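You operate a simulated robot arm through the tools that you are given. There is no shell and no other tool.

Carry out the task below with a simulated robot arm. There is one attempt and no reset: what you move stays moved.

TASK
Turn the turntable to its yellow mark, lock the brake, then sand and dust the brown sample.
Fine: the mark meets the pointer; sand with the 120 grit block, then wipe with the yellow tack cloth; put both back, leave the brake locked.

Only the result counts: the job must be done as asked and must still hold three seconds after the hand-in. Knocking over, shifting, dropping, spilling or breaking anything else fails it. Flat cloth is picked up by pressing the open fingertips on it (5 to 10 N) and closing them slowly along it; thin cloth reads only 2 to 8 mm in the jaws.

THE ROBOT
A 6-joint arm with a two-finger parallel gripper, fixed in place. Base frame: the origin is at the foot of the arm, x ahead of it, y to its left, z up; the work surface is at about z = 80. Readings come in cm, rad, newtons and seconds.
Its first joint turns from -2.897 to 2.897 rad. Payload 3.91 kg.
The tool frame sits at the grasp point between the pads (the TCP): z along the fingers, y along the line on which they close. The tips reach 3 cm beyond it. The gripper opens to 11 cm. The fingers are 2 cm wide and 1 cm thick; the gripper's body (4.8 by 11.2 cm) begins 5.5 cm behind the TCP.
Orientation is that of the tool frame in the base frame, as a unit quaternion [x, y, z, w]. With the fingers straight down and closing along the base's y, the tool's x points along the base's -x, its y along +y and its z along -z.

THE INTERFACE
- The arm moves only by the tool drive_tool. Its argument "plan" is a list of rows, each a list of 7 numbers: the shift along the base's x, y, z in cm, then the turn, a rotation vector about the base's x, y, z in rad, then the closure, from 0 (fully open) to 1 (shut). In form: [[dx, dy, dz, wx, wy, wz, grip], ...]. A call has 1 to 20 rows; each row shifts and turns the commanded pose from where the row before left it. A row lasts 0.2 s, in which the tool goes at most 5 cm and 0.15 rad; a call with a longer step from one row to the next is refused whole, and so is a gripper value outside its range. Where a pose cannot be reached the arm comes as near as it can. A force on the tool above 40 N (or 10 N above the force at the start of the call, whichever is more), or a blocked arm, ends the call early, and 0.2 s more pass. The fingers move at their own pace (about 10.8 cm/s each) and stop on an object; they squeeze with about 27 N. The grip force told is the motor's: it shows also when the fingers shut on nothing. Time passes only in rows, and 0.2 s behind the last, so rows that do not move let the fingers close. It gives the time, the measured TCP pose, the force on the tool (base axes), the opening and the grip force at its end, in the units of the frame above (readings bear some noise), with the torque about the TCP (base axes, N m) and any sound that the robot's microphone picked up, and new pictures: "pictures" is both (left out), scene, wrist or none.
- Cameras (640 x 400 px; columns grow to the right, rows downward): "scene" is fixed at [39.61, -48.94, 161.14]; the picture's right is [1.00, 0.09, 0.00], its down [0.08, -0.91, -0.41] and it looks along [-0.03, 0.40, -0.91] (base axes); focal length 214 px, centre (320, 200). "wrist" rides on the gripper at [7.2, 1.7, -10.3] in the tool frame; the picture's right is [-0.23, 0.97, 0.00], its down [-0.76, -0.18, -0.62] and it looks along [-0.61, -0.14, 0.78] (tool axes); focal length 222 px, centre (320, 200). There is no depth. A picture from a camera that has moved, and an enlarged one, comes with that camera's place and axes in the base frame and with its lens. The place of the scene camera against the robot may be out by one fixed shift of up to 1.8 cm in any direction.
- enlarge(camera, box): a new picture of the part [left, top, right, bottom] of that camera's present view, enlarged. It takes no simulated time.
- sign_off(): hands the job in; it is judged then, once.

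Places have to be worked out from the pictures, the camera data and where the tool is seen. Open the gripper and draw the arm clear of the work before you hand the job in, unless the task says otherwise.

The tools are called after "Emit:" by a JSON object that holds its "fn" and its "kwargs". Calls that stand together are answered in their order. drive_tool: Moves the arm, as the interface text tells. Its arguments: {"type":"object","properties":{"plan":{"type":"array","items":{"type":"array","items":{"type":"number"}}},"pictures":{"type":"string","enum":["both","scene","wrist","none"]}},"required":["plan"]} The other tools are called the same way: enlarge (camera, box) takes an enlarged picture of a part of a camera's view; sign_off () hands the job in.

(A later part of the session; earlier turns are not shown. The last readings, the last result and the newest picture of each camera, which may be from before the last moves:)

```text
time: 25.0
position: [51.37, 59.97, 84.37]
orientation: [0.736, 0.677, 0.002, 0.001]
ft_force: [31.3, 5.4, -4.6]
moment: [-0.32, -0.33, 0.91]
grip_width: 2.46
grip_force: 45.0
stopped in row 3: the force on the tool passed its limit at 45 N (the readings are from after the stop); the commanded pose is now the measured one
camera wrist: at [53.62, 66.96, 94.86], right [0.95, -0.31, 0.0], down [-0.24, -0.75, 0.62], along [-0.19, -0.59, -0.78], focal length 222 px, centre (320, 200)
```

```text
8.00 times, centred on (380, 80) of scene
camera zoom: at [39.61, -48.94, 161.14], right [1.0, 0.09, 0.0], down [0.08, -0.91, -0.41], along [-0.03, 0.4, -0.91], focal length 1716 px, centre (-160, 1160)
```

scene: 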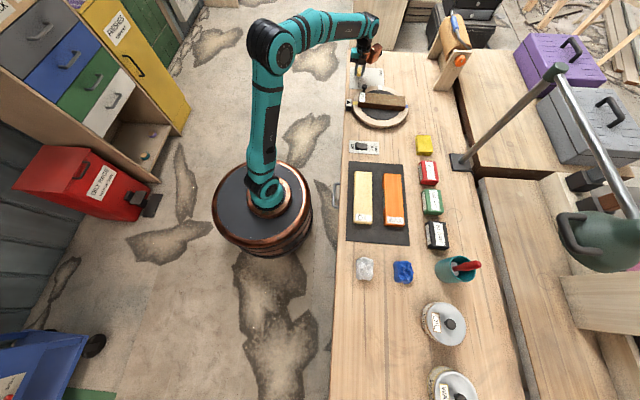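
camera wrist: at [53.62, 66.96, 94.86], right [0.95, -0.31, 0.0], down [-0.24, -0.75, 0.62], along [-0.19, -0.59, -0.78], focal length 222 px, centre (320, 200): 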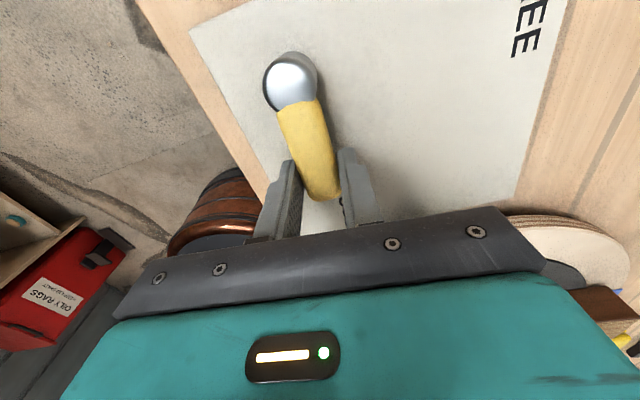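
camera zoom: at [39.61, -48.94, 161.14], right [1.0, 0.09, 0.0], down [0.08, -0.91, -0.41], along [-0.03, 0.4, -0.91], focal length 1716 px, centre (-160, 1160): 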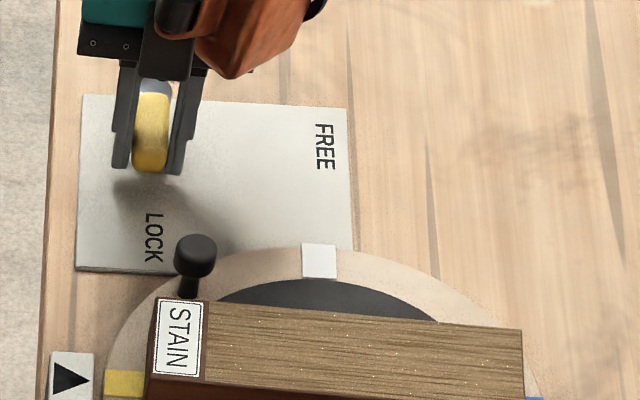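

One row was too long so nothing moved; I repeat the release-and-lift with shorter steps.

Emit:
{"fn": "drive_tool", "kwargs": {"plan": [[0, 0, 0, 0, 0, 0, 0.7], [0, 0, 0, 0, 0, 0, 0.5], [0, 0, 2, 0, 0, 0, 0.45], [0, 0, 4, 0, 0, 0.08, 0.45], [0, 0, 4, 0, 0, 0, 0.45], [1.5, -3, 3, 0, 0, 0, 0.45], [2, -4, 2, 0, 0, 0, 0.45], [2, -4.3, 0, 0, 0, 0, 0.45], [2, -4.3, 0, 0, 0, 0, 0.45], [2, -4.3, 0, 0, 0, 0, 0.45], [2, -4.3, 0, 0, 0, 0, 0.2], [2, -4.3, 0, 0, 0, 0, 0], [0, 0, 0, 0, 0, 0, 0]]}}

Emit:
{"fn": "enlarge", "kwargs": {"camera": "scene", "box": [340, 55, 420, 105]}}

Emit:
{"fn": "enlarge", "kwargs": {"camera": "scene", "box": [400, 130, 460, 220]}}

```text
time: 27.8
position: [64.77, 31.2, 99.64]
orientation: [0.707, 0.707, 0.001, 0.0]
ft_force: [-0.2, 0.1, -0.6]
moment: [0.0, -0.01, -0.02]
grip_width: 11.01
grip_force: 0.2
camera wrist: at [66.43, 38.52, 109.94], right [0.97, -0.23, 0.0], down [-0.18, -0.76, 0.62], along [-0.14, -0.61, -0.78], focal length 222 px, centre (320, 200)
```

scene: 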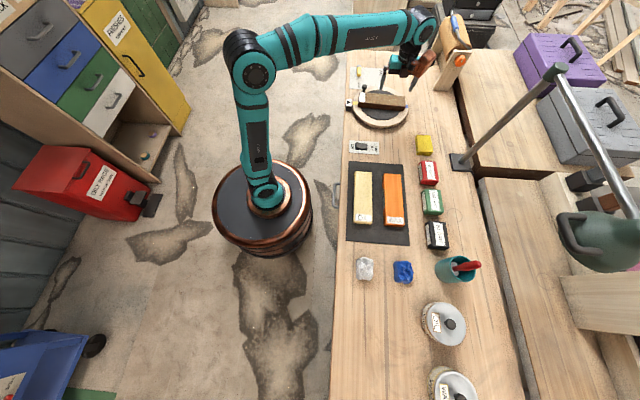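
wrist: 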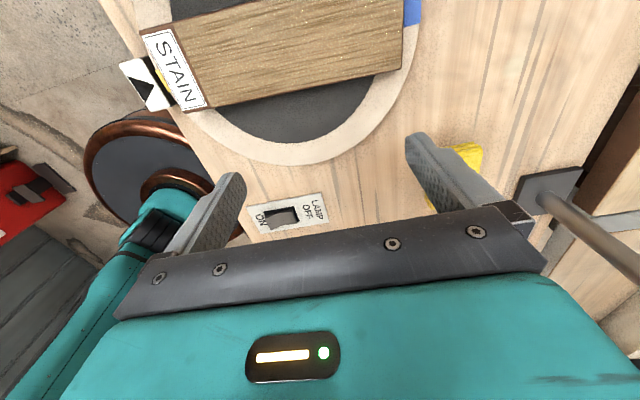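

```text
8.00 times, centred on (380, 80) of scene
camera zoom: at [39.61, -48.94, 161.14], right [1.0, 0.09, 0.0], down [0.08, -0.91, -0.41], along [-0.03, 0.4, -0.91], focal length 1716 px, centre (-160, 1160)
```

zoom: 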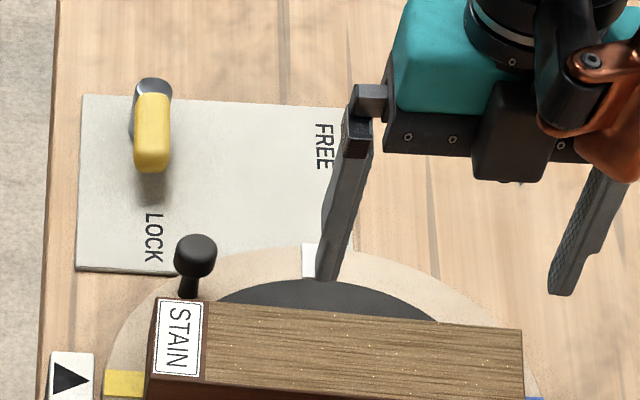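

```text
4.44 times, centred on (430, 175) of scene
camera zoom: at [39.61, -48.94, 161.14], right [1.0, 0.09, 0.0], down [0.08, -0.91, -0.41], along [-0.03, 0.4, -0.91], focal length 953 px, centre (-169, 311)
```

zoom: 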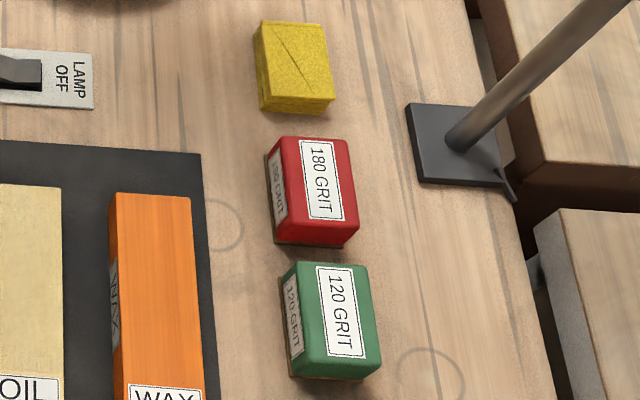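

The brake lever sits at LOCK and the yellow mark is still on the pointer. Now I travel toward the green 120 grit block near (81.5, −12), keeping well clear of the lamp post at about (98, 9).

Emit:
{"fn": "drive_tool", "kwargs": {"plan": [[0.3, -4.6, 0, 0, 0, 0, 0], [0.3, -4.6, 0, 0, 0, 0, 0], [0.3, -4.6, 0, 0, 0, 0, 0], [0.3, -4.6, 0, 0, 0, 0, 0], [0.3, -4.6, 0, 0, 0, 0, 0], [0.3, -4.6, 0, 0, 0, 0, 0], [0.3, -4.6, 0, 0, 0, 0, 0], [0.3, -4.6, 0, 0, 0, 0, 0], [1.5, -3, 0, 0, 0, 0, 0], [4, -1, 0, 0, 0, 0, 0], [4, 0, 0, 0, 0, 0, 0], [3, 0, 0, 0, 0, 0, 0], [0, 0, 0, 0, 0, 0, 0]]}}

Emit:
{"fn": "enlarge", "kwargs": {"camera": "wrist", "box": [180, 60, 420, 210]}}

```text
time: 30.6
position: [79.69, -9.49, 99.46]
orientation: [0.708, 0.706, 0.001, 0.001]
ft_force: [-0.3, -0.5, 0.1]
moment: [0.01, -0.01, -0.03]
grip_width: 10.98
grip_force: 0.0
camera wrist: at [81.35, -2.17, 109.93], right [0.97, -0.23, 0.0], down [-0.18, -0.76, 0.62], along [-0.14, -0.61, -0.78], focal length 222 px, centre (320, 200)
```

scene: 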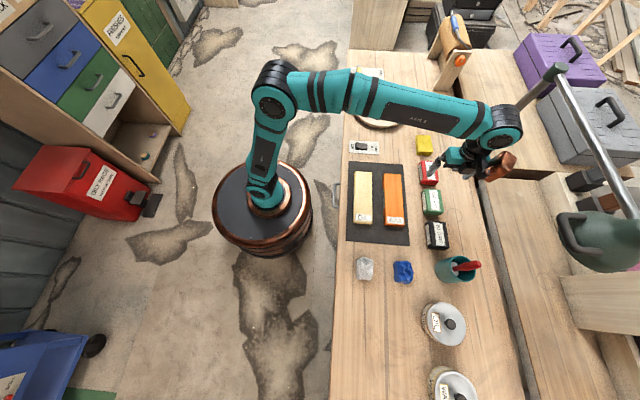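
wrist: 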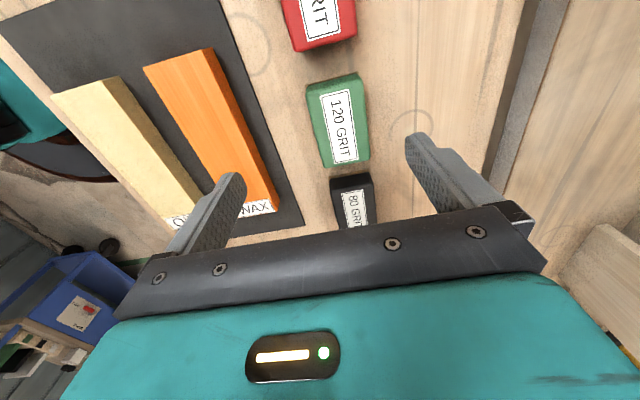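

```text
2.67 times, centred on (300, 135) of wrist
camera zoom: at [81.35, -2.17, 109.93], right [0.97, -0.23, 0.0], down [-0.18, -0.76, 0.62], along [-0.14, -0.61, -0.78], focal length 592 px, centre (373, 373)
```

zoom: 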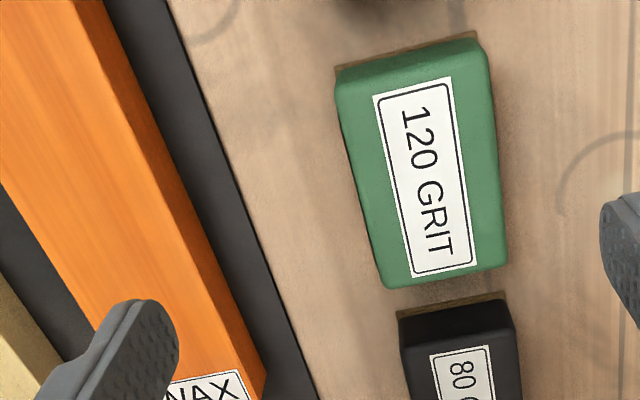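

The green 120 GRIT block's top centre is near (81.6, −11.6). I move over it and lower to z≈92 for a closer check.

Emit:
{"fn": "drive_tool", "kwargs": {"plan": [[1, -1, -2.5, 0, 0, 0, 0], [0.9, -1.1, -2.5, 0, 0, 0, 0], [0, 0, -2.5, 0, 0, 0, 0], [0, 0, 0, 0, 0, 0, 0]]}}

Emit:
{"fn": "enlarge", "kwargs": {"camera": "wrist", "box": [180, 60, 420, 210]}}

```text
time: 31.6
position: [81.46, -11.66, 91.95]
orientation: [0.708, 0.706, 0.0, 0.0]
ft_force: [-0.4, -0.2, -0.5]
moment: [0.0, 0.0, 0.0]
grip_width: 11.03
grip_force: 0.0
camera wrist: at [83.15, -4.27, 102.4], right [0.97, -0.23, 0.0], down [-0.18, -0.76, 0.62], along [-0.14, -0.61, -0.78], focal length 222 px, centre (320, 200)
```

scene: 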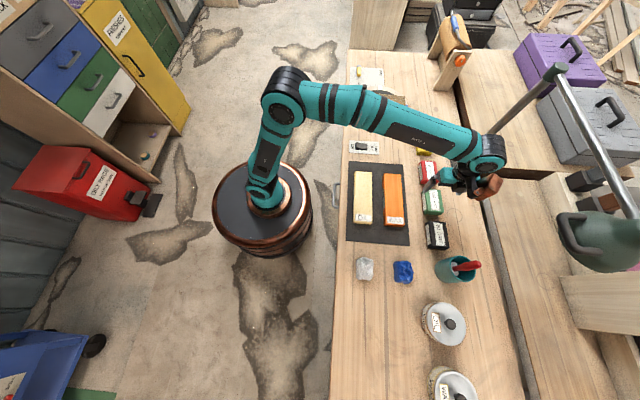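
wrist: 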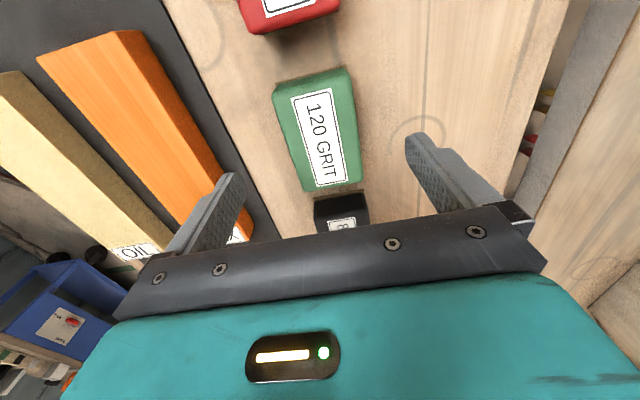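

```text
2.67 times, centred on (300, 135) of wrist
camera zoom: at [83.15, -4.27, 102.4], right [0.97, -0.23, 0.0], down [-0.18, -0.76, 0.62], along [-0.14, -0.61, -0.78], focal length 592 px, centre (373, 373)
```

zoom: 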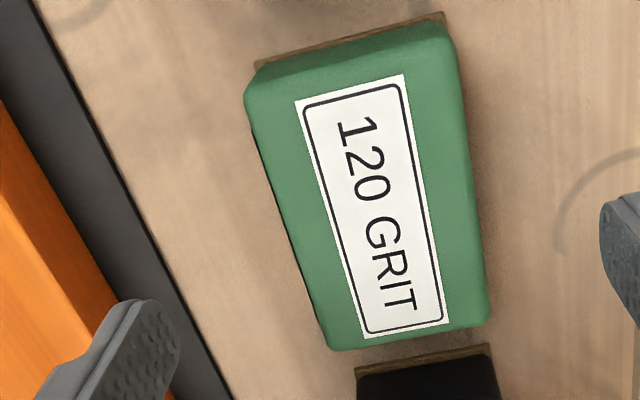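

The block is axis-aligned: x 78.6–84.6, y −17.2…−7.5, top at z≈84.3, centre (81.6, −12.4). I descend so the tips reach z≈81.5 on both sides.

Emit:
{"fn": "drive_tool", "kwargs": {"plan": [[0.1, -0.7, -2.5, 0, 0, 0, 0], [0, 0, -2.5, 0, 0, 0, 0], [0, 0, -2.4, 0, 0, 0, 0], [0, 0, 0, 0, 0, 0, 0]], "pictures": "both"}}

```text
time: 32.6
position: [81.66, -12.24, 84.66]
orientation: [0.708, 0.707, 0.001, 0.0]
ft_force: [-0.1, 0.4, 0.2]
moment: [0.02, 0.0, -0.04]
grip_width: 11.01
grip_force: 0.0
camera wrist: at [83.3, -4.97, 95.03], right [0.97, -0.23, 0.0], down [-0.18, -0.76, 0.62], along [-0.14, -0.61, -0.78], focal length 222 px, centre (320, 200)
```

scene: 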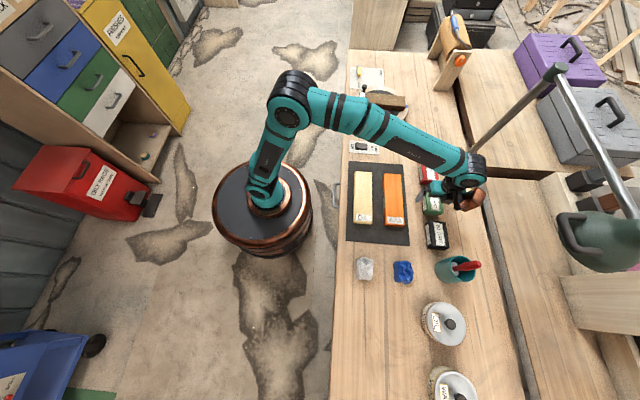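
wrist: 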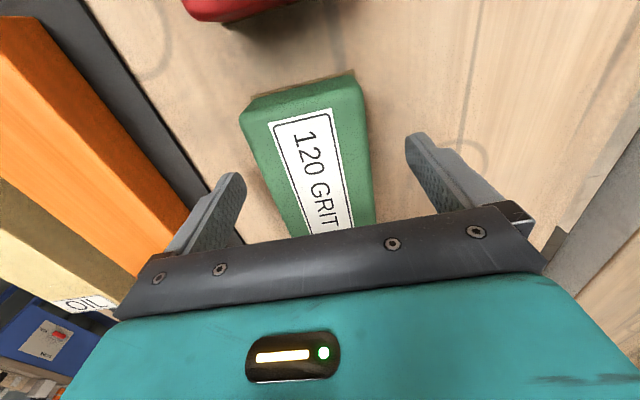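

The block lies between the fingers. I close gradually on it.

Emit:
{"fn": "drive_tool", "kwargs": {"plan": [[0, 0, 0, 0, 0, 0, 0.2], [0, 0, 0, 0, 0, 0, 0.35], [0, 0, 0, 0, 0, 0, 0.42], [0, 0, 0, 0, 0, 0, 0.48], [0, 0, 0, 0, 0, 0, 0.6], [0, 0, 0, 0, 0, 0, 0.6]], "pictures": "wrist"}}

```text
time: 34.0
position: [81.66, -12.21, 84.55]
orientation: [0.707, 0.707, 0.002, 0.001]
ft_force: [-1.1, -0.9, 0.5]
moment: [-0.02, 0.11, -0.01]
grip_width: 6.45
grip_force: 27.1
camera wrist: at [83.3, -4.97, 95.05], right [0.97, -0.23, 0.0], down [-0.18, -0.76, 0.62], along [-0.14, -0.61, -0.78], focal length 222 px, centre (320, 200)
```

wrist: 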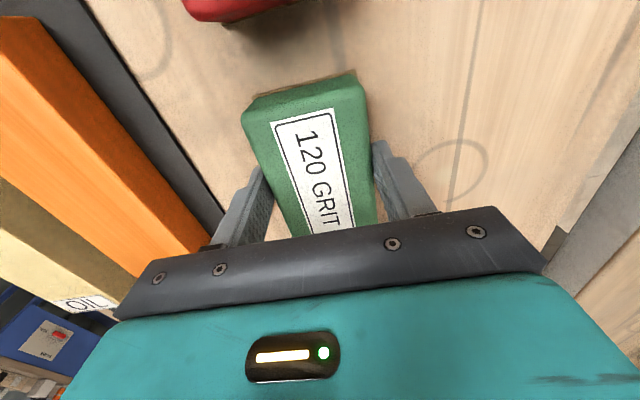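

The block is held at 6.45 cm with TCP at (81.66, −12.2, 84.55), i.e. 4.55 cm above its sanding face. I lift it straight up and carry it over to the sample.

Emit:
{"fn": "drive_tool", "kwargs": {"plan": [[0, 0, 0, 0, 0, 0, 0.8], [0, 0, 1.5, 0, 0, 0, 0.9], [0, 0, 3, 0, 0, 0, 0.9], [0, 0, 4, 0, 0, 0, 0.9], [0, 0, 4, 0, 0, 0, 0.9], [0, 0, 3, 0, 0, 0, 0.9], [-2, 4, 0, 0, 0, 0, 0.9], [-2, 4, 0, 0, 0, 0, 0.9], [-2, 4, 0, 0, 0, 0, 0.9], [-2, 4, 0, 0, 0, 0, 0.9], [-2, 4, 0, 0, 0, 0, 0.9], [-2, 4, 0, 0, 0, 0, 0.9], [0, 0, 0, 0, 0, 0, 0.9]]}}

```text
time: 36.8
position: [69.44, 11.73, 100.05]
orientation: [0.707, 0.707, 0.001, 0.0]
ft_force: [0.0, 0.7, -1.4]
moment: [0.01, 0.02, -0.01]
grip_width: 6.46
grip_force: 26.8
camera wrist: at [71.23, 18.99, 110.46], right [0.97, -0.23, 0.0], down [-0.18, -0.76, 0.62], along [-0.14, -0.61, -0.78], focal length 222 px, centre (320, 200)
```

scene: 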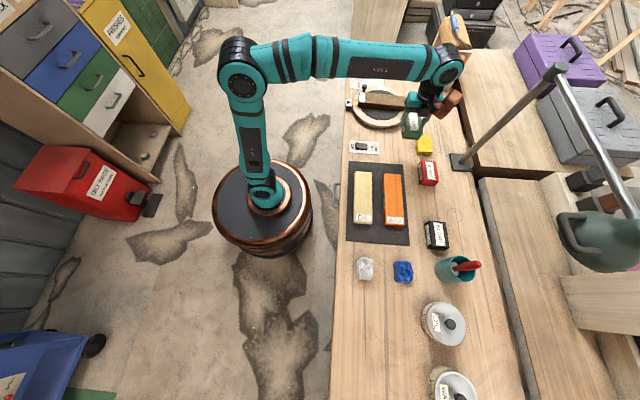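
wrist: 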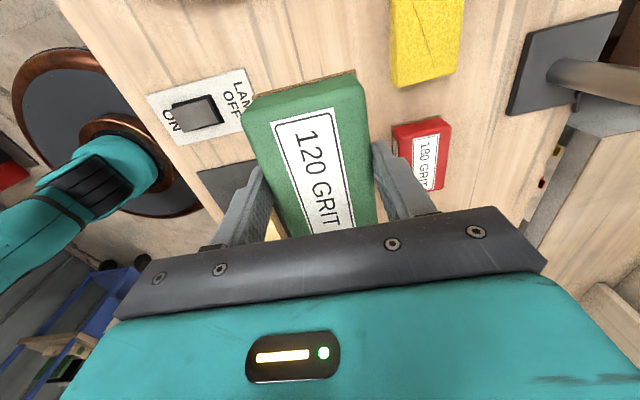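

The block is held securely. I carry it above the sample's middle (62.5, 37.8) and lower to TCP z≈94.

Emit:
{"fn": "drive_tool", "kwargs": {"plan": [[-1.15, 4.35, 0, 0, 0, 0, 0.9], [-1.15, 4.35, 0, 0, 0, 0, 0.9], [-1.15, 4.35, 0, 0, 0, 0, 0.9], [-1.15, 4.35, 0, 0, 0, 0, 0.9], [-1.15, 4.35, 0, 0, 0, 0, 0.9], [-1.15, 4.35, 0, 0, 0, 0, 0.9], [0, 0, -3, 0, 0, 0, 0.9], [0, 0, -3, 0, 0, 0, 0.9], [0, 0, 0, 0, 0, 0, 0.9]]}}

Emit:
{"fn": "enlarge", "kwargs": {"camera": "scene", "box": [340, 60, 436, 120]}}

```text
time: 38.8
position: [62.7, 37.94, 94.04]
orientation: [0.708, 0.707, 0.0, -0.001]
ft_force: [-0.1, 0.0, -1.9]
moment: [-0.02, -0.01, -0.01]
grip_width: 6.46
grip_force: 26.6
camera wrist: at [64.36, 45.17, 104.45], right [0.97, -0.23, 0.0], down [-0.18, -0.76, 0.62], along [-0.14, -0.61, -0.78], focal length 222 px, centre (320, 200)
```

scene: 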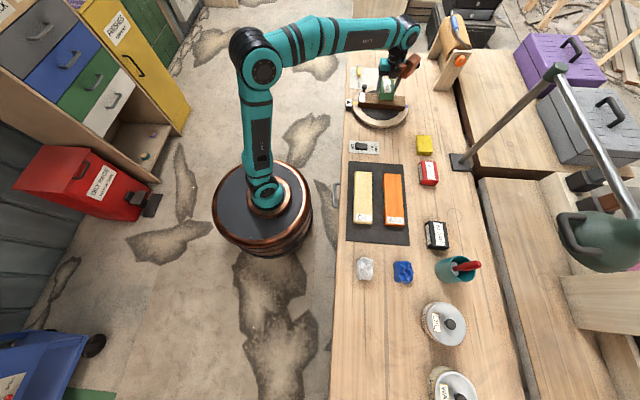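
wrist: 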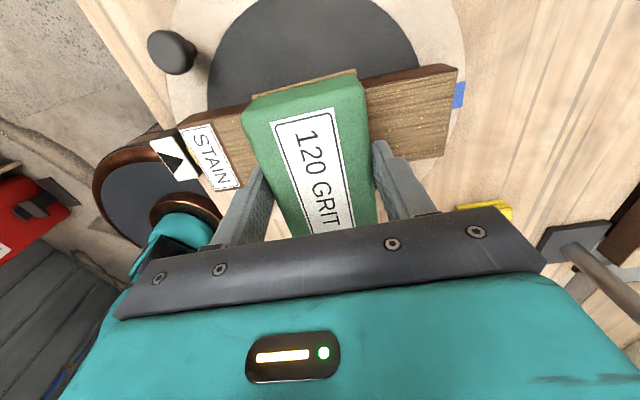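

```text
6.67 times, centred on (388, 90) of scene
camera zoom: at [39.61, -48.94, 161.14], right [1.0, 0.09, 0.0], down [0.08, -0.91, -0.41], along [-0.03, 0.4, -0.91], focal length 1430 px, centre (-133, 933)
```

zoom: 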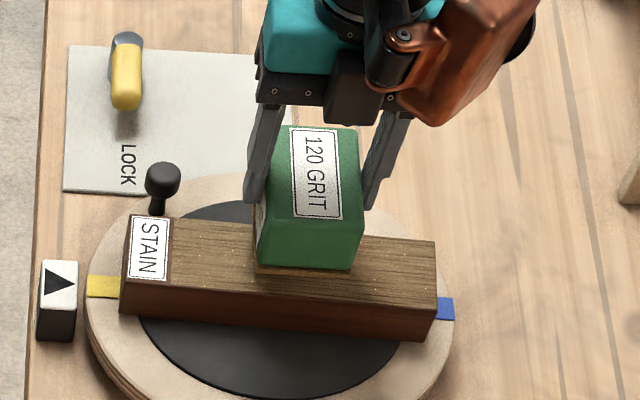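

The block hovers squarely over the sample, whose top spans about x 51.5–73, y 33.7–40.4. I lower in small steps to find contact.

Emit:
{"fn": "drive_tool", "kwargs": {"plan": [[-0.2, -0.4, -1, 0, 0, 0, 0.9], [0, 0, -0.5, 0, 0, 0, 0.9], [0, 0, -0.4, 0, 0, 0, 0.9], [0, 0, -0.2, 0, 0, 0, 0.9], [0, 0, -0.1, 0, 0, 0, 0.9], [0, 0, 0, 0, 0, 0, 0.9]], "pictures": "none"}}

```text
time: 40.2
position: [62.45, 37.43, 91.9]
orientation: [0.707, 0.707, 0.002, 0.0]
ft_force: [0.0, 0.5, -1.5]
moment: [-0.01, -0.01, -0.02]
grip_width: 6.43
grip_force: 27.2
```

No contact yet at TCP z=91.9 (force still just the block's weight). I continue downward in 0.1 cm steps.

Emit:
{"fn": "drive_tool", "kwargs": {"plan": [[0, 0, -0.15, 0, 0, 0, 0.9], [0, 0, -0.15, 0, 0, 0, 0.9], [0, 0, -0.1, 0, 0, 0, 0.9], [0, 0, -0.1, 0, 0, 0, 0.9], [0, 0, 0, 0, 0, 0, 0.9]], "pictures": "none"}}

```text
time: 41.4
position: [62.39, 37.47, 91.47]
orientation: [0.708, 0.706, 0.001, 0.001]
ft_force: [0.1, -0.5, -2.1]
moment: [0.01, 0.0, 0.02]
grip_width: 6.45
grip_force: 27.2
```

Emit:
{"fn": "drive_tool", "kwargs": {"plan": [[0, 0, -0.1, 0, 0, 0, 0.9], [0, 0, -0.1, 0, 0, 0, 0.9], [0, 0, -0.1, 0, 0, 0, 0.9], [0, 0, 0, 0, 0, 0, 0.9]], "pictures": "wrist"}}

```text
time: 42.4
position: [62.47, 37.54, 91.13]
orientation: [0.708, 0.706, 0.002, 0.0]
ft_force: [0.8, 0.6, 2.1]
moment: [0.0, 0.1, -0.02]
grip_width: 6.46
grip_force: 26.8
camera wrist: at [64.16, 44.74, 101.55], right [0.97, -0.23, 0.0], down [-0.18, -0.76, 0.62], along [-0.14, -0.61, -0.78], focal length 222 px, centre (320, 200)
```

wrist: 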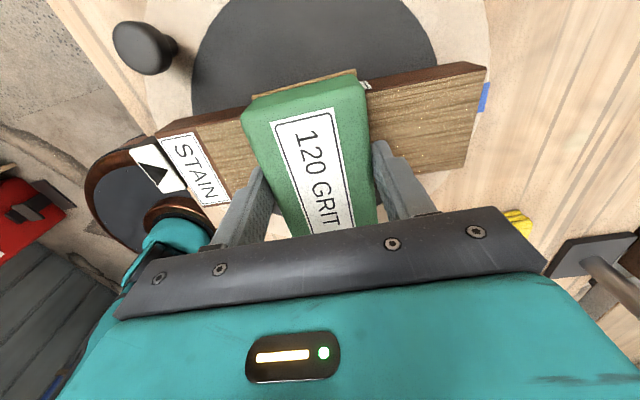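

Contact has begun (force up ~4 N at TCP z=91.13, so the sample top is z≈86.6). I press a touch further and make a first short stroke to gauge the force.

Emit:
{"fn": "drive_tool", "kwargs": {"plan": [[0, 0, -0.06, 0, 0, 0, 0.9], [0, 0, 0, 0, 0, 0, 0.9], [1, 0, 0, 0, 0, 0, 0.9], [1, 0, 0, 0, 0, 0, 0.9], [1, 0, 0, 0, 0, 0, 0.9], [1, 0, 0, 0, 0, 0, 0.9]], "pictures": "none"}}

```text
time: 43.8
position: [66.25, 37.38, 91.04]
orientation: [0.707, 0.707, 0.002, 0.001]
ft_force: [-10.5, 0.4, 15.6]
moment: [0.03, 0.72, 0.03]
grip_width: 6.44
grip_force: 26.6
```

Normal force is ~16 N with ~10 N friction, a good sanding pressure. I sand on to the right end and then the full length back to the left.

Emit:
{"fn": "drive_tool", "kwargs": {"plan": [[1, 0, 0, 0, 0, 0, 0.9], [1, 0, 0, 0, 0, 0, 0.9], [1, 0, 0, 0, 0, 0, 0.9], [1, 0, 0, 0, 0, 0, 0.9], [-1, 0, 0, 0, 0, 0, 0.9], [-1.5, 0, 0, 0, 0, 0, 0.9], [-1.5, 0, 0, 0, 0, 0, 0.9], [-1.5, 0, 0, 0, 0, 0, 0.9], [-1.5, 0, 0, 0, 0, 0, 0.9], [-1.5, 0, 0, 0, 0, 0, 0.9], [-1.5, 0, 0, 0, 0, 0, 0.9], [-1.5, 0, 0, 0, 0, 0, 0.9], [-1.5, 0, 0, 0, 0, 0, 0.9], [-1.5, 0, 0, 0, 0, 0, 0.9], [-1, 0, 0, 0, 0, 0, 0.9], [0, 0, 0, 0, 0, 0, 0.9]], "pictures": "both"}}

Emit:
{"fn": "enlarge", "kwargs": {"camera": "scene", "box": [340, 60, 436, 120]}}

Emit:
{"fn": "enlarge", "kwargs": {"camera": "wrist", "box": [340, 30, 580, 180]}}

```text
time: 47.2
position: [54.88, 37.54, 91.09]
orientation: [0.708, 0.706, 0.001, 0.0]
ft_force: [3.3, -3.3, 11.5]
moment: [-0.03, -0.16, -0.07]
grip_width: 6.44
grip_force: 26.8
camera wrist: at [56.55, 44.71, 101.51], right [0.97, -0.23, 0.0], down [-0.18, -0.76, 0.62], along [-0.14, -0.61, -0.78], focal length 222 px, centre (320, 200)
```

scene: 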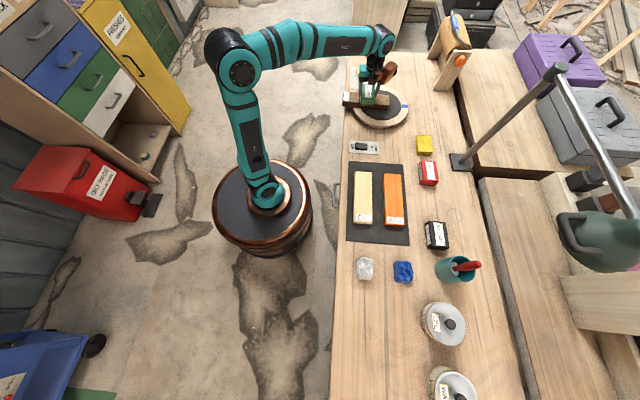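
wrist: 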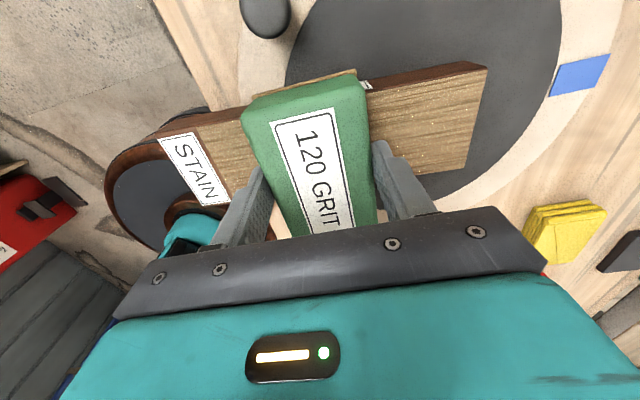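

```text
6.67 times, centred on (388, 90) of scene
camera zoom: at [39.61, -48.94, 161.14], right [1.0, 0.09, 0.0], down [0.08, -0.91, -0.41], along [-0.03, 0.4, -0.91], focal length 1430 px, centre (-133, 933)
```

zoom: 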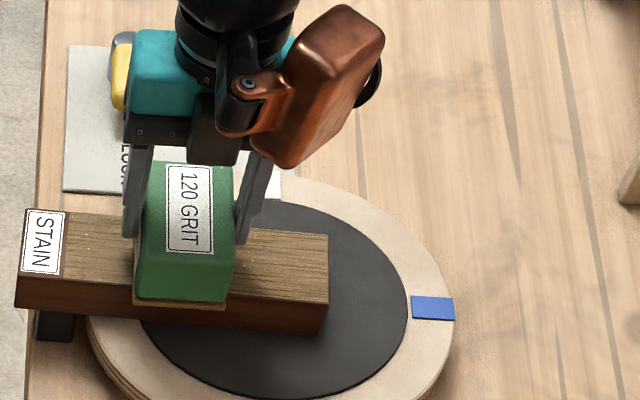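

```text
2.67 times, centred on (460, 105) of wrist
camera zoom: at [56.55, 44.71, 101.51], right [0.97, -0.23, 0.0], down [-0.18, -0.76, 0.62], along [-0.14, -0.61, -0.78], focal length 592 px, centre (-53, 453)
```

zoom: 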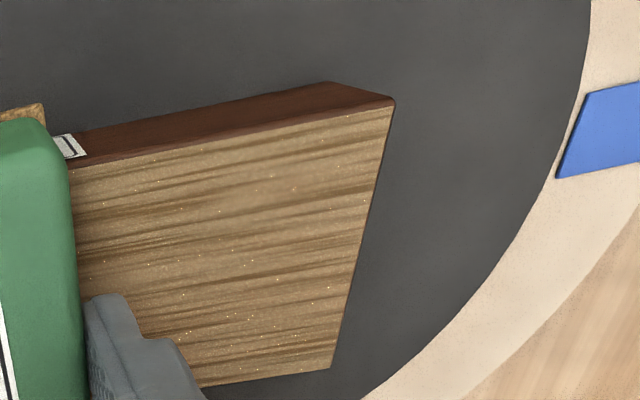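

The pictures show the whole sample slid with the block on the turntable (block and sample did not move relative to each other), so I pressed too hard. I first drag it back the same way by +7.5 cm to its original place.

Emit:
{"fn": "drive_tool", "kwargs": {"plan": [[1, 0, 0, 0, 0, 0, 0.9], [1, 0, 0, 0, 0, 0, 0.9], [1.5, 0, 0, 0, 0, 0, 0.9], [1.5, 0, 0, 0, 0, 0, 0.9], [1.5, 0, 0, 0, 0, 0, 0.9], [1, 0, 0, 0, 0, 0, 0.9], [0, 0, 0, 0, 0, 0, 0.9]], "pictures": "both"}}

Emit:
{"fn": "enlarge", "kwargs": {"camera": "scene", "box": [340, 60, 436, 120]}}

```text
time: 48.8
position: [62.41, 37.34, 91.05]
orientation: [0.707, 0.707, 0.001, 0.0]
ft_force: [-7.1, -0.5, 12.8]
moment: [-0.08, 0.44, 0.06]
grip_width: 6.45
grip_force: 27.0
camera wrist: at [64.12, 44.71, 101.51], right [0.97, -0.23, 0.0], down [-0.18, -0.76, 0.62], along [-0.14, -0.61, -0.78], focal length 222 px, centre (320, 200)
```

scene: 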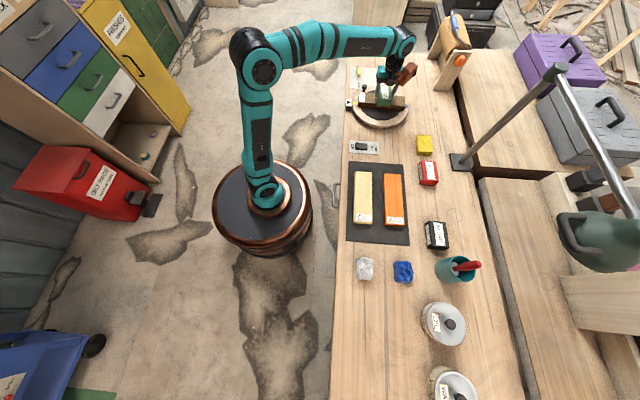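
wrist: 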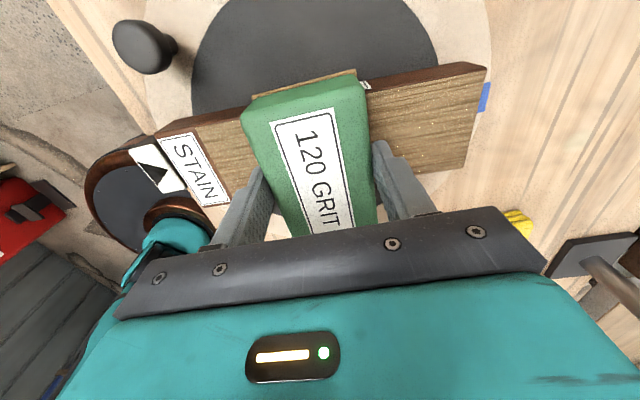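

```text
6.67 times, centred on (388, 90) of scene
camera zoom: at [39.61, -48.94, 161.14], right [1.0, 0.09, 0.0], down [0.08, -0.91, -0.41], along [-0.03, 0.4, -0.91], focal length 1430 px, centre (-133, 933)
```

zoom: 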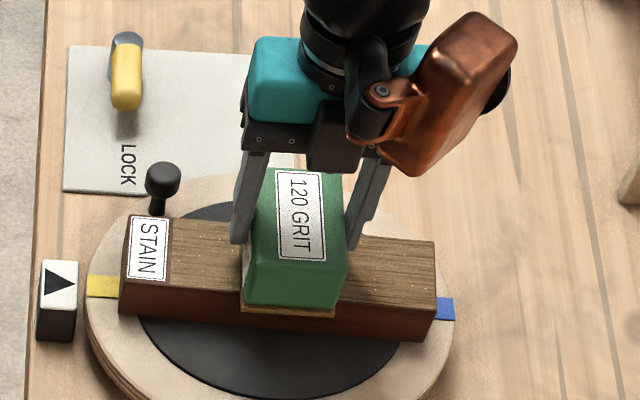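

The sample is back exactly where it was and the mark is unaffected. Now I ease the pressure to a few newtons and test whether the block slides over the sample.

Emit:
{"fn": "drive_tool", "kwargs": {"plan": [[0, 0, 0.03, 0, 0, 0, 0.9], [0, 0, 0.02, 0, 0, 0, 0.9], [0, 0, 0, 0, 0, 0, 0.9]], "pictures": "none"}}

```text
time: 49.6
position: [62.39, 37.31, 91.0]
orientation: [0.707, 0.707, 0.002, 0.001]
ft_force: [-3.7, -0.2, 4.0]
moment: [-0.01, 0.19, 0.0]
grip_width: 6.45
grip_force: 26.9
```

Normal force is now ~6 N. I make a 1.5 cm test stroke and compare the sample's place in the picture.

Emit:
{"fn": "drive_tool", "kwargs": {"plan": [[0, 0, 0.01, 0, 0, 0, 0.9], [0.5, 0, 0, 0, 0, 0, 0.9], [0.5, 0, 0, 0, 0, 0, 0.9], [0.5, 0, 0, 0, 0, 0, 0.9]], "pictures": "wrist"}}

Emit:
{"fn": "enlarge", "kwargs": {"camera": "scene", "box": [340, 60, 436, 120]}}

```text
time: 50.6
position: [63.94, 37.32, 91.1]
orientation: [0.708, 0.707, 0.001, 0.0]
ft_force: [-0.8, -0.1, -0.7]
moment: [-0.02, -0.01, 0.01]
grip_width: 6.43
grip_force: 27.1
camera wrist: at [65.7, 44.74, 101.51], right [0.97, -0.23, 0.0], down [-0.18, -0.76, 0.62], along [-0.14, -0.61, -0.78], focal length 222 px, centre (320, 200)
```

wrist: 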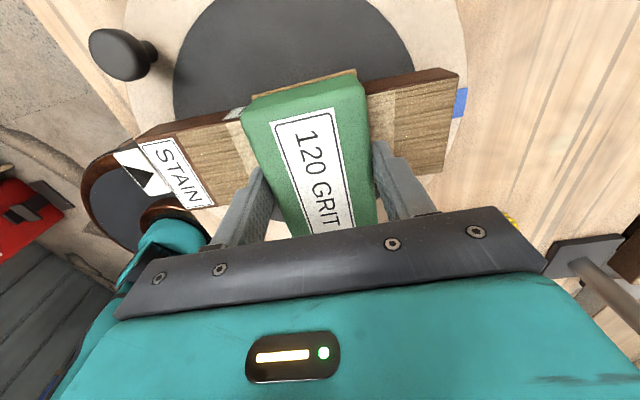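

```text
6.67 times, centred on (388, 90) of scene
camera zoom: at [39.61, -48.94, 161.14], right [1.0, 0.09, 0.0], down [0.08, -0.91, -0.41], along [-0.03, 0.4, -0.91], focal length 1430 px, centre (-133, 933)
```

zoom: 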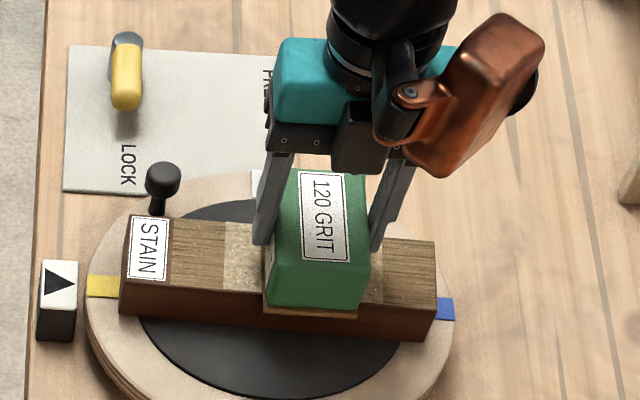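

Light pressure works: the block slides and leaves a paler, sanded band while the sample stays put. I continue lightly toward the right end, checking force.

Emit:
{"fn": "drive_tool", "kwargs": {"plan": [[0.8, 0, 0, 0, 0, 0, 0.9], [0.8, 0, 0, 0, 0, 0, 0.9], [0.8, 0, 0, 0, 0, 0, 0.9], [0.8, 0, 0, 0, 0, 0, 0.9]], "pictures": "none"}}

Emit:
{"fn": "enlarge", "kwargs": {"camera": "scene", "box": [340, 60, 436, 120]}}

```text
time: 51.6
position: [67.1, 37.39, 91.05]
orientation: [0.707, 0.707, 0.001, 0.0]
ft_force: [-2.1, 0.5, 2.0]
moment: [0.07, 0.12, 0.01]
grip_width: 6.45
grip_force: 26.8
```

```text
6.67 times, centred on (388, 90) of scene
camera zoom: at [39.61, -48.94, 161.14], right [1.0, 0.09, 0.0], down [0.08, -0.91, -0.41], along [-0.03, 0.4, -0.91], focal length 1430 px, centre (-133, 933)
```

zoom: 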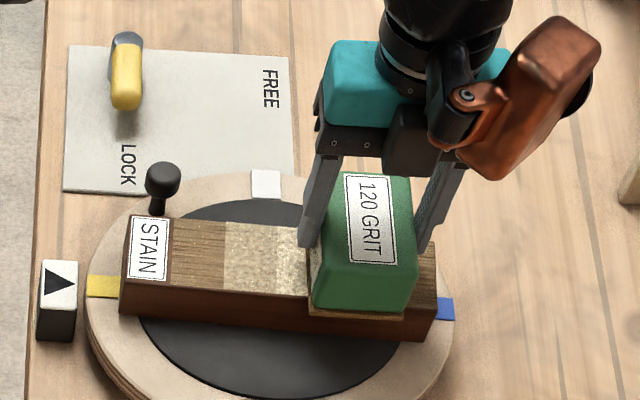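

The sample stays fixed with ~4 N normal force and the sanded band grows. I go on to the right end.

Emit:
{"fn": "drive_tool", "kwargs": {"plan": [[0.8, 0, 0, 0, 0, 0, 0.9], [0.8, 0, 0, 0, 0, 0, 0.9], [0.8, 0, 0, 0, 0, 0, 0.9], [0.8, 0, 0, 0, 0, 0, 0.9], [0.4, 0, 0, 0, 0, 0, 0.9]], "pictures": "none"}}

Emit:
{"fn": "enlarge", "kwargs": {"camera": "scene", "box": [340, 60, 436, 120]}}

```text
time: 52.8
position: [70.7, 37.33, 90.97]
orientation: [0.708, 0.706, 0.001, -0.001]
ft_force: [-2.2, 0.0, 0.6]
moment: [0.0, 0.07, 0.0]
grip_width: 6.47
grip_force: 26.6
```

```text
6.67 times, centred on (388, 90) of scene
camera zoom: at [39.61, -48.94, 161.14], right [1.0, 0.09, 0.0], down [0.08, -0.91, -0.41], along [-0.03, 0.4, -0.91], focal length 1430 px, centre (-133, 933)
```

zoom: 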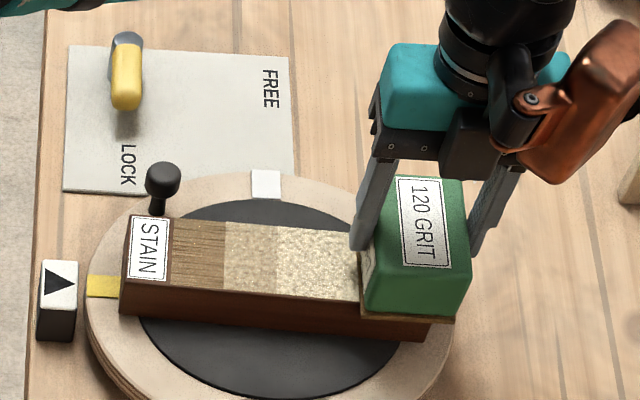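

Sanding shows as stepwise zones: the right part is pale, the next to the label untouched. I stroke back leftward with the same light pressure.

Emit:
{"fn": "drive_tool", "kwargs": {"plan": [[-0.5, 0, 0, 0, 0, 0, 0.9], [-0.8, 0, 0, 0, 0, 0, 0.9], [-0.8, 0, 0, 0, 0, 0, 0.9], [-0.8, 0, 0, 0, 0, 0, 0.9], [-0.8, 0, 0, 0, 0, 0, 0.9], [-0.8, 0, 0, 0, 0, 0, 0.9], [-0.8, 0, 0, 0, 0, 0, 0.9], [-0.8, 0, 0, 0, 0, 0, 0.9]], "pictures": "none"}}

Emit:
{"fn": "enlarge", "kwargs": {"camera": "scene", "box": [340, 60, 436, 120]}}

```text
time: 54.6
position: [64.6, 37.4, 90.99]
orientation: [0.708, 0.706, 0.001, 0.0]
ft_force: [-0.9, 0.0, 1.0]
moment: [0.02, 0.07, 0.02]
grip_width: 6.45
grip_force: 26.4
```

```text
6.67 times, centred on (388, 90) of scene
camera zoom: at [39.61, -48.94, 161.14], right [1.0, 0.09, 0.0], down [0.08, -0.91, -0.41], along [-0.03, 0.4, -0.91], focal length 1430 px, centre (-133, 933)
```

zoom: 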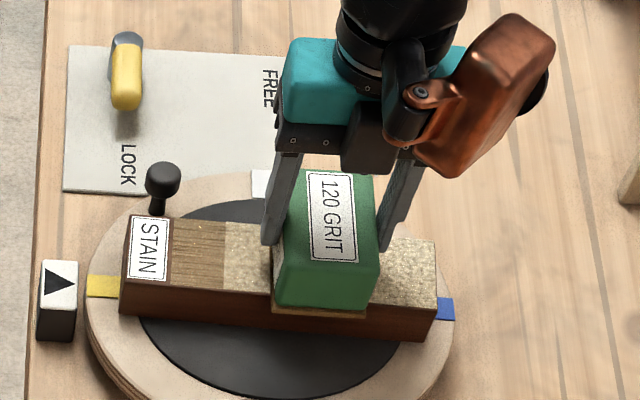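

The right end is now sanded too and the sample has not moved. I continue left over the untouched zone, with a hair more pressure to keep ~3 N.

Emit:
{"fn": "drive_tool", "kwargs": {"plan": [[-0.8, 0, -0.005, 0, 0, 0, 0.9], [-0.8, 0, 0, 0, 0, 0, 0.9], [-0.8, 0, -0.005, 0, 0, 0, 0.9], [-0.8, 0, 0, 0, 0, 0, 0.9]], "pictures": "none"}}

Emit:
{"fn": "enlarge", "kwargs": {"camera": "scene", "box": [340, 60, 436, 120]}}

```text
time: 55.6
position: [61.41, 37.43, 91.15]
orientation: [0.708, 0.706, 0.001, 0.0]
ft_force: [-0.6, 0.1, -1.6]
moment: [-0.01, 0.04, -0.01]
grip_width: 6.44
grip_force: 27.2
```

```text
6.67 times, centred on (388, 90) of scene
camera zoom: at [39.61, -48.94, 161.14], right [1.0, 0.09, 0.0], down [0.08, -0.91, -0.41], along [-0.03, 0.4, -0.91], focal length 1430 px, centre (-133, 933)
```

zoom: 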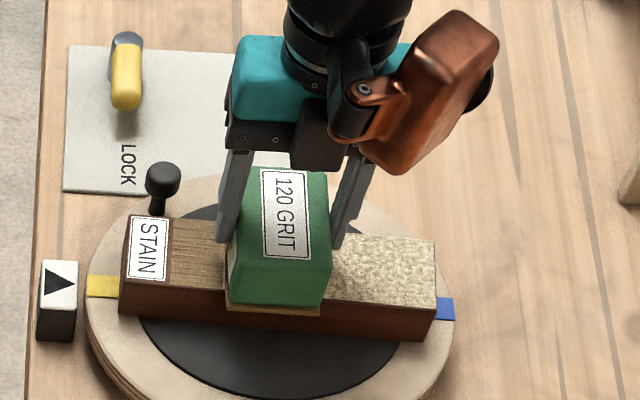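

Contact has nearly vanished here (N≈0.2), so I lower 0.02 cm and continue to the left end.

Emit:
{"fn": "drive_tool", "kwargs": {"plan": [[0, 0, -0.02, 0, 0, 0, 0.9], [-0.6, 0, 0, 0, 0, 0, 0.9], [-0.8, 0, 0, 0, 0, 0, 0.9], [-0.8, 0, 0, 0, 0, 0, 0.9]], "pictures": "none"}}

Emit:
{"fn": "enlarge", "kwargs": {"camera": "scene", "box": [340, 60, 436, 120]}}

```text
time: 56.6
position: [59.21, 37.5, 91.2]
orientation: [0.707, 0.707, 0.001, 0.0]
ft_force: [-0.4, -0.9, 1.7]
moment: [-0.02, 0.12, 0.06]
grip_width: 6.43
grip_force: 27.1
```

```text
6.67 times, centred on (388, 90) of scene
camera zoom: at [39.61, -48.94, 161.14], right [1.0, 0.09, 0.0], down [0.08, -0.91, -0.41], along [-0.03, 0.4, -0.91], focal length 1430 px, centre (-133, 933)
```

zoom: 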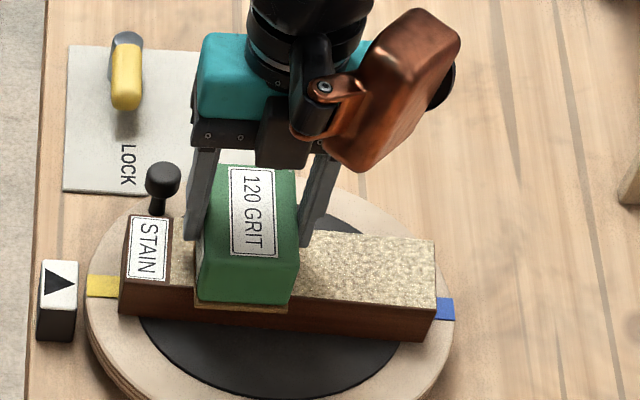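

Good contact (~3.5 N). I continue left to cover the zone beside the label, then stroke back right over it.

Emit:
{"fn": "drive_tool", "kwargs": {"plan": [[-0.8, 0, 0, 0, 0, 0, 0.9], [-0.8, 0, 0, 0, 0, 0, 0.9], [-0.8, 0, 0, 0, 0, 0, 0.9], [-0.4, 0, 0, 0, 0, 0, 0.9], [0.4, 0, 0, 0, 0, 0, 0.9]], "pictures": "none"}}

Emit:
{"fn": "enlarge", "kwargs": {"camera": "scene", "box": [340, 60, 436, 120]}}

```text
time: 57.8
position: [56.73, 37.42, 91.07]
orientation: [0.707, 0.707, 0.001, 0.001]
ft_force: [-2.7, 0.1, 3.0]
moment: [0.0, 0.27, -0.03]
grip_width: 6.41
grip_force: 26.9
```

```text
6.67 times, centred on (388, 90) of scene
camera zoom: at [39.61, -48.94, 161.14], right [1.0, 0.09, 0.0], down [0.08, -0.91, -0.41], along [-0.03, 0.4, -0.91], focal length 1430 px, centre (-133, 933)
```

zoom: 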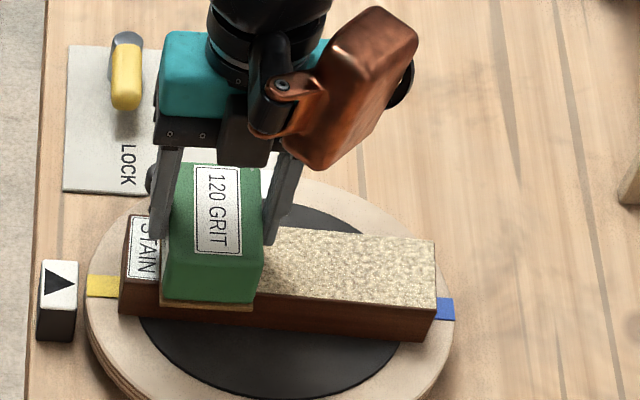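

The left zone is under the block with ~5 N. I stroke back to the right, easing height slightly to keep the force light.

Emit:
{"fn": "drive_tool", "kwargs": {"plan": [[0.8, 0, 0, 0, 0, 0, 0.9], [0.8, 0, 0.005, 0, 0, 0, 0.9], [0.8, 0, 0, 0, 0, 0, 0.9], [0.8, 0, 0.005, 0, 0, 0, 0.9], [0.8, 0, 0.005, 0, 0, 0, 0.9], [0.8, 0, 0.005, 0, 0, 0, 0.9]], "pictures": "none"}}

Emit:
{"fn": "enlarge", "kwargs": {"camera": "scene", "box": [340, 60, 436, 120]}}

```text
time: 59.2
position: [61.54, 37.52, 91.14]
orientation: [0.708, 0.706, 0.001, 0.0]
ft_force: [0.4, -0.4, -1.4]
moment: [-0.01, 0.04, 0.0]
grip_width: 6.47
grip_force: 27.4
```

```text
6.67 times, centred on (388, 90) of scene
camera zoom: at [39.61, -48.94, 161.14], right [1.0, 0.09, 0.0], down [0.08, -0.91, -0.41], along [-0.03, 0.4, -0.91], focal length 1430 px, centre (-133, 933)
```

zoom: 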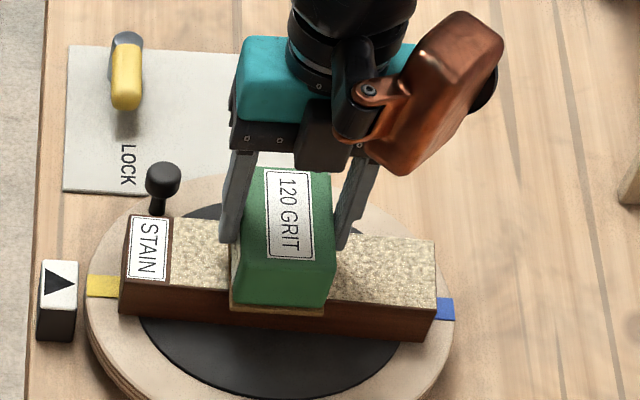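

All visible zones are pale now. To be thorough I make another full light pass over the length, restoring ~3 N first.

Emit:
{"fn": "drive_tool", "kwargs": {"plan": [[0, 0, -0.015, 0, 0, 0, 0.9], [0.8, 0, 0, 0, 0, 0, 0.9], [0.8, 0, 0, 0, 0, 0, 0.9], [0.8, 0, 0.005, 0, 0, 0, 0.9], [0.8, 0, 0, 0, 0, 0, 0.9], [0.8, 0, 0.005, 0, 0, 0, 0.9]], "pictures": "none"}}

```text
time: 60.6
position: [65.69, 37.34, 91.13]
orientation: [0.708, 0.706, 0.001, 0.0]
ft_force: [-0.7, 0.3, -1.9]
moment: [-0.04, 0.03, -0.02]
grip_width: 6.45
grip_force: 27.3
```

Force reads near zero here, so I lower 0.02 cm and continue to the right end and partway back.

Emit:
{"fn": "drive_tool", "kwargs": {"plan": [[0, 0, -0.02, 0, 0, 0, 0.9], [0.8, 0, 0, 0, 0, 0, 0.9], [0.8, 0, 0, 0, 0, 0, 0.9], [0.8, 0, 0, 0, 0, 0, 0.9], [0.8, 0, 0, 0, 0, 0, 0.9], [0.8, 0, 0, 0, 0, 0, 0.9], [0.8, 0, 0, 0, 0, 0, 0.9]], "pictures": "none"}}

Emit:
{"fn": "enlarge", "kwargs": {"camera": "scene", "box": [340, 60, 436, 120]}}

```text
time: 62.2
position: [70.44, 37.39, 91.22]
orientation: [0.708, 0.706, 0.001, 0.0]
ft_force: [-0.2, 0.0, -0.8]
moment: [0.04, 0.0, 0.0]
grip_width: 6.46
grip_force: 27.0
```

```text
6.67 times, centred on (388, 90) of scene
camera zoom: at [39.61, -48.94, 161.14], right [1.0, 0.09, 0.0], down [0.08, -0.91, -0.41], along [-0.03, 0.4, -0.91], focal length 1430 px, centre (-133, 933)
```

zoom: 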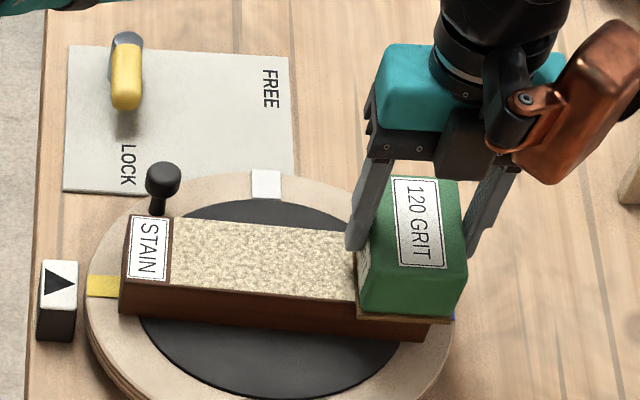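

The surface is uniformly pale and dusty. One last light stroke back to the left with ~3–4 N, then I'll lift off.

Emit:
{"fn": "drive_tool", "kwargs": {"plan": [[0, 0, -0.015, 0, 0, 0, 0.9], [-0.8, 0, 0, 0, 0, 0, 0.9], [-0.8, 0, 0, 0, 0, 0, 0.9], [-0.8, 0, 0, 0, 0, 0, 0.9], [-0.8, 0, 0, 0, 0, 0, 0.9], [-0.8, 0, 0, 0, 0, 0, 0.9], [-0.8, 0, 0, 0, 0, 0, 0.9]], "pictures": "none"}}

```text
time: 63.8
position: [65.57, 37.39, 91.0]
orientation: [0.708, 0.707, 0.001, 0.001]
ft_force: [-0.7, -1.4, -0.2]
moment: [0.0, 0.01, 0.01]
grip_width: 6.43
grip_force: 26.9
```

Emit:
{"fn": "drive_tool", "kwargs": {"plan": [[-0.8, 0, -0.005, 0, 0, 0, 0.9], [-0.8, 0, 0, 0, 0, 0, 0.9], [-0.8, 0, -0.005, 0, 0, 0, 0.9], [-0.8, 0, 0, 0, 0, 0, 0.9], [-0.8, 0, -0.005, 0, 0, 0, 0.9], [-0.8, 0, 0, 0, 0, 0, 0.9], [-0.8, 0, 0, 0, 0, 0, 0.9], [-0.8, 0, 0, 0, 0, 0, 0.9], [-0.8, 0, 0, 0, 0, 0, 0.9], [-0.8, 0, 0, 0, 0, 0, 0.9], [0, 0, 0, 0, 0, 0, 0.9]], "pictures": "none"}}

Emit:
{"fn": "enlarge", "kwargs": {"camera": "scene", "box": [340, 60, 436, 120]}}

```text
time: 66.2
position: [57.58, 37.4, 90.99]
orientation: [0.708, 0.706, 0.001, 0.0]
ft_force: [0.6, -0.4, 0.6]
moment: [0.01, 0.02, -0.03]
grip_width: 6.44
grip_force: 27.1
```

```text
6.67 times, centred on (388, 90) of scene
camera zoom: at [39.61, -48.94, 161.14], right [1.0, 0.09, 0.0], down [0.08, -0.91, -0.41], along [-0.03, 0.4, -0.91], focal length 1430 px, centre (-133, 933)
```

zoom: 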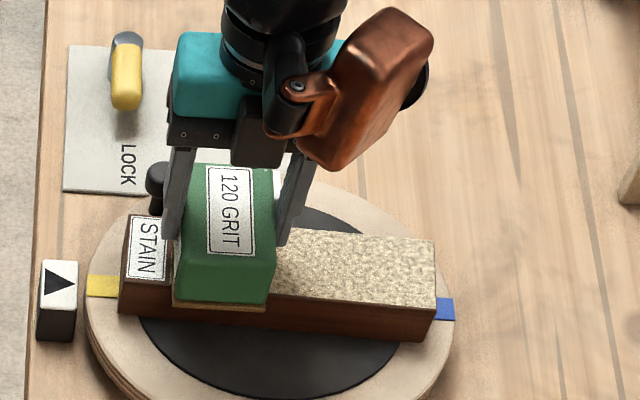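

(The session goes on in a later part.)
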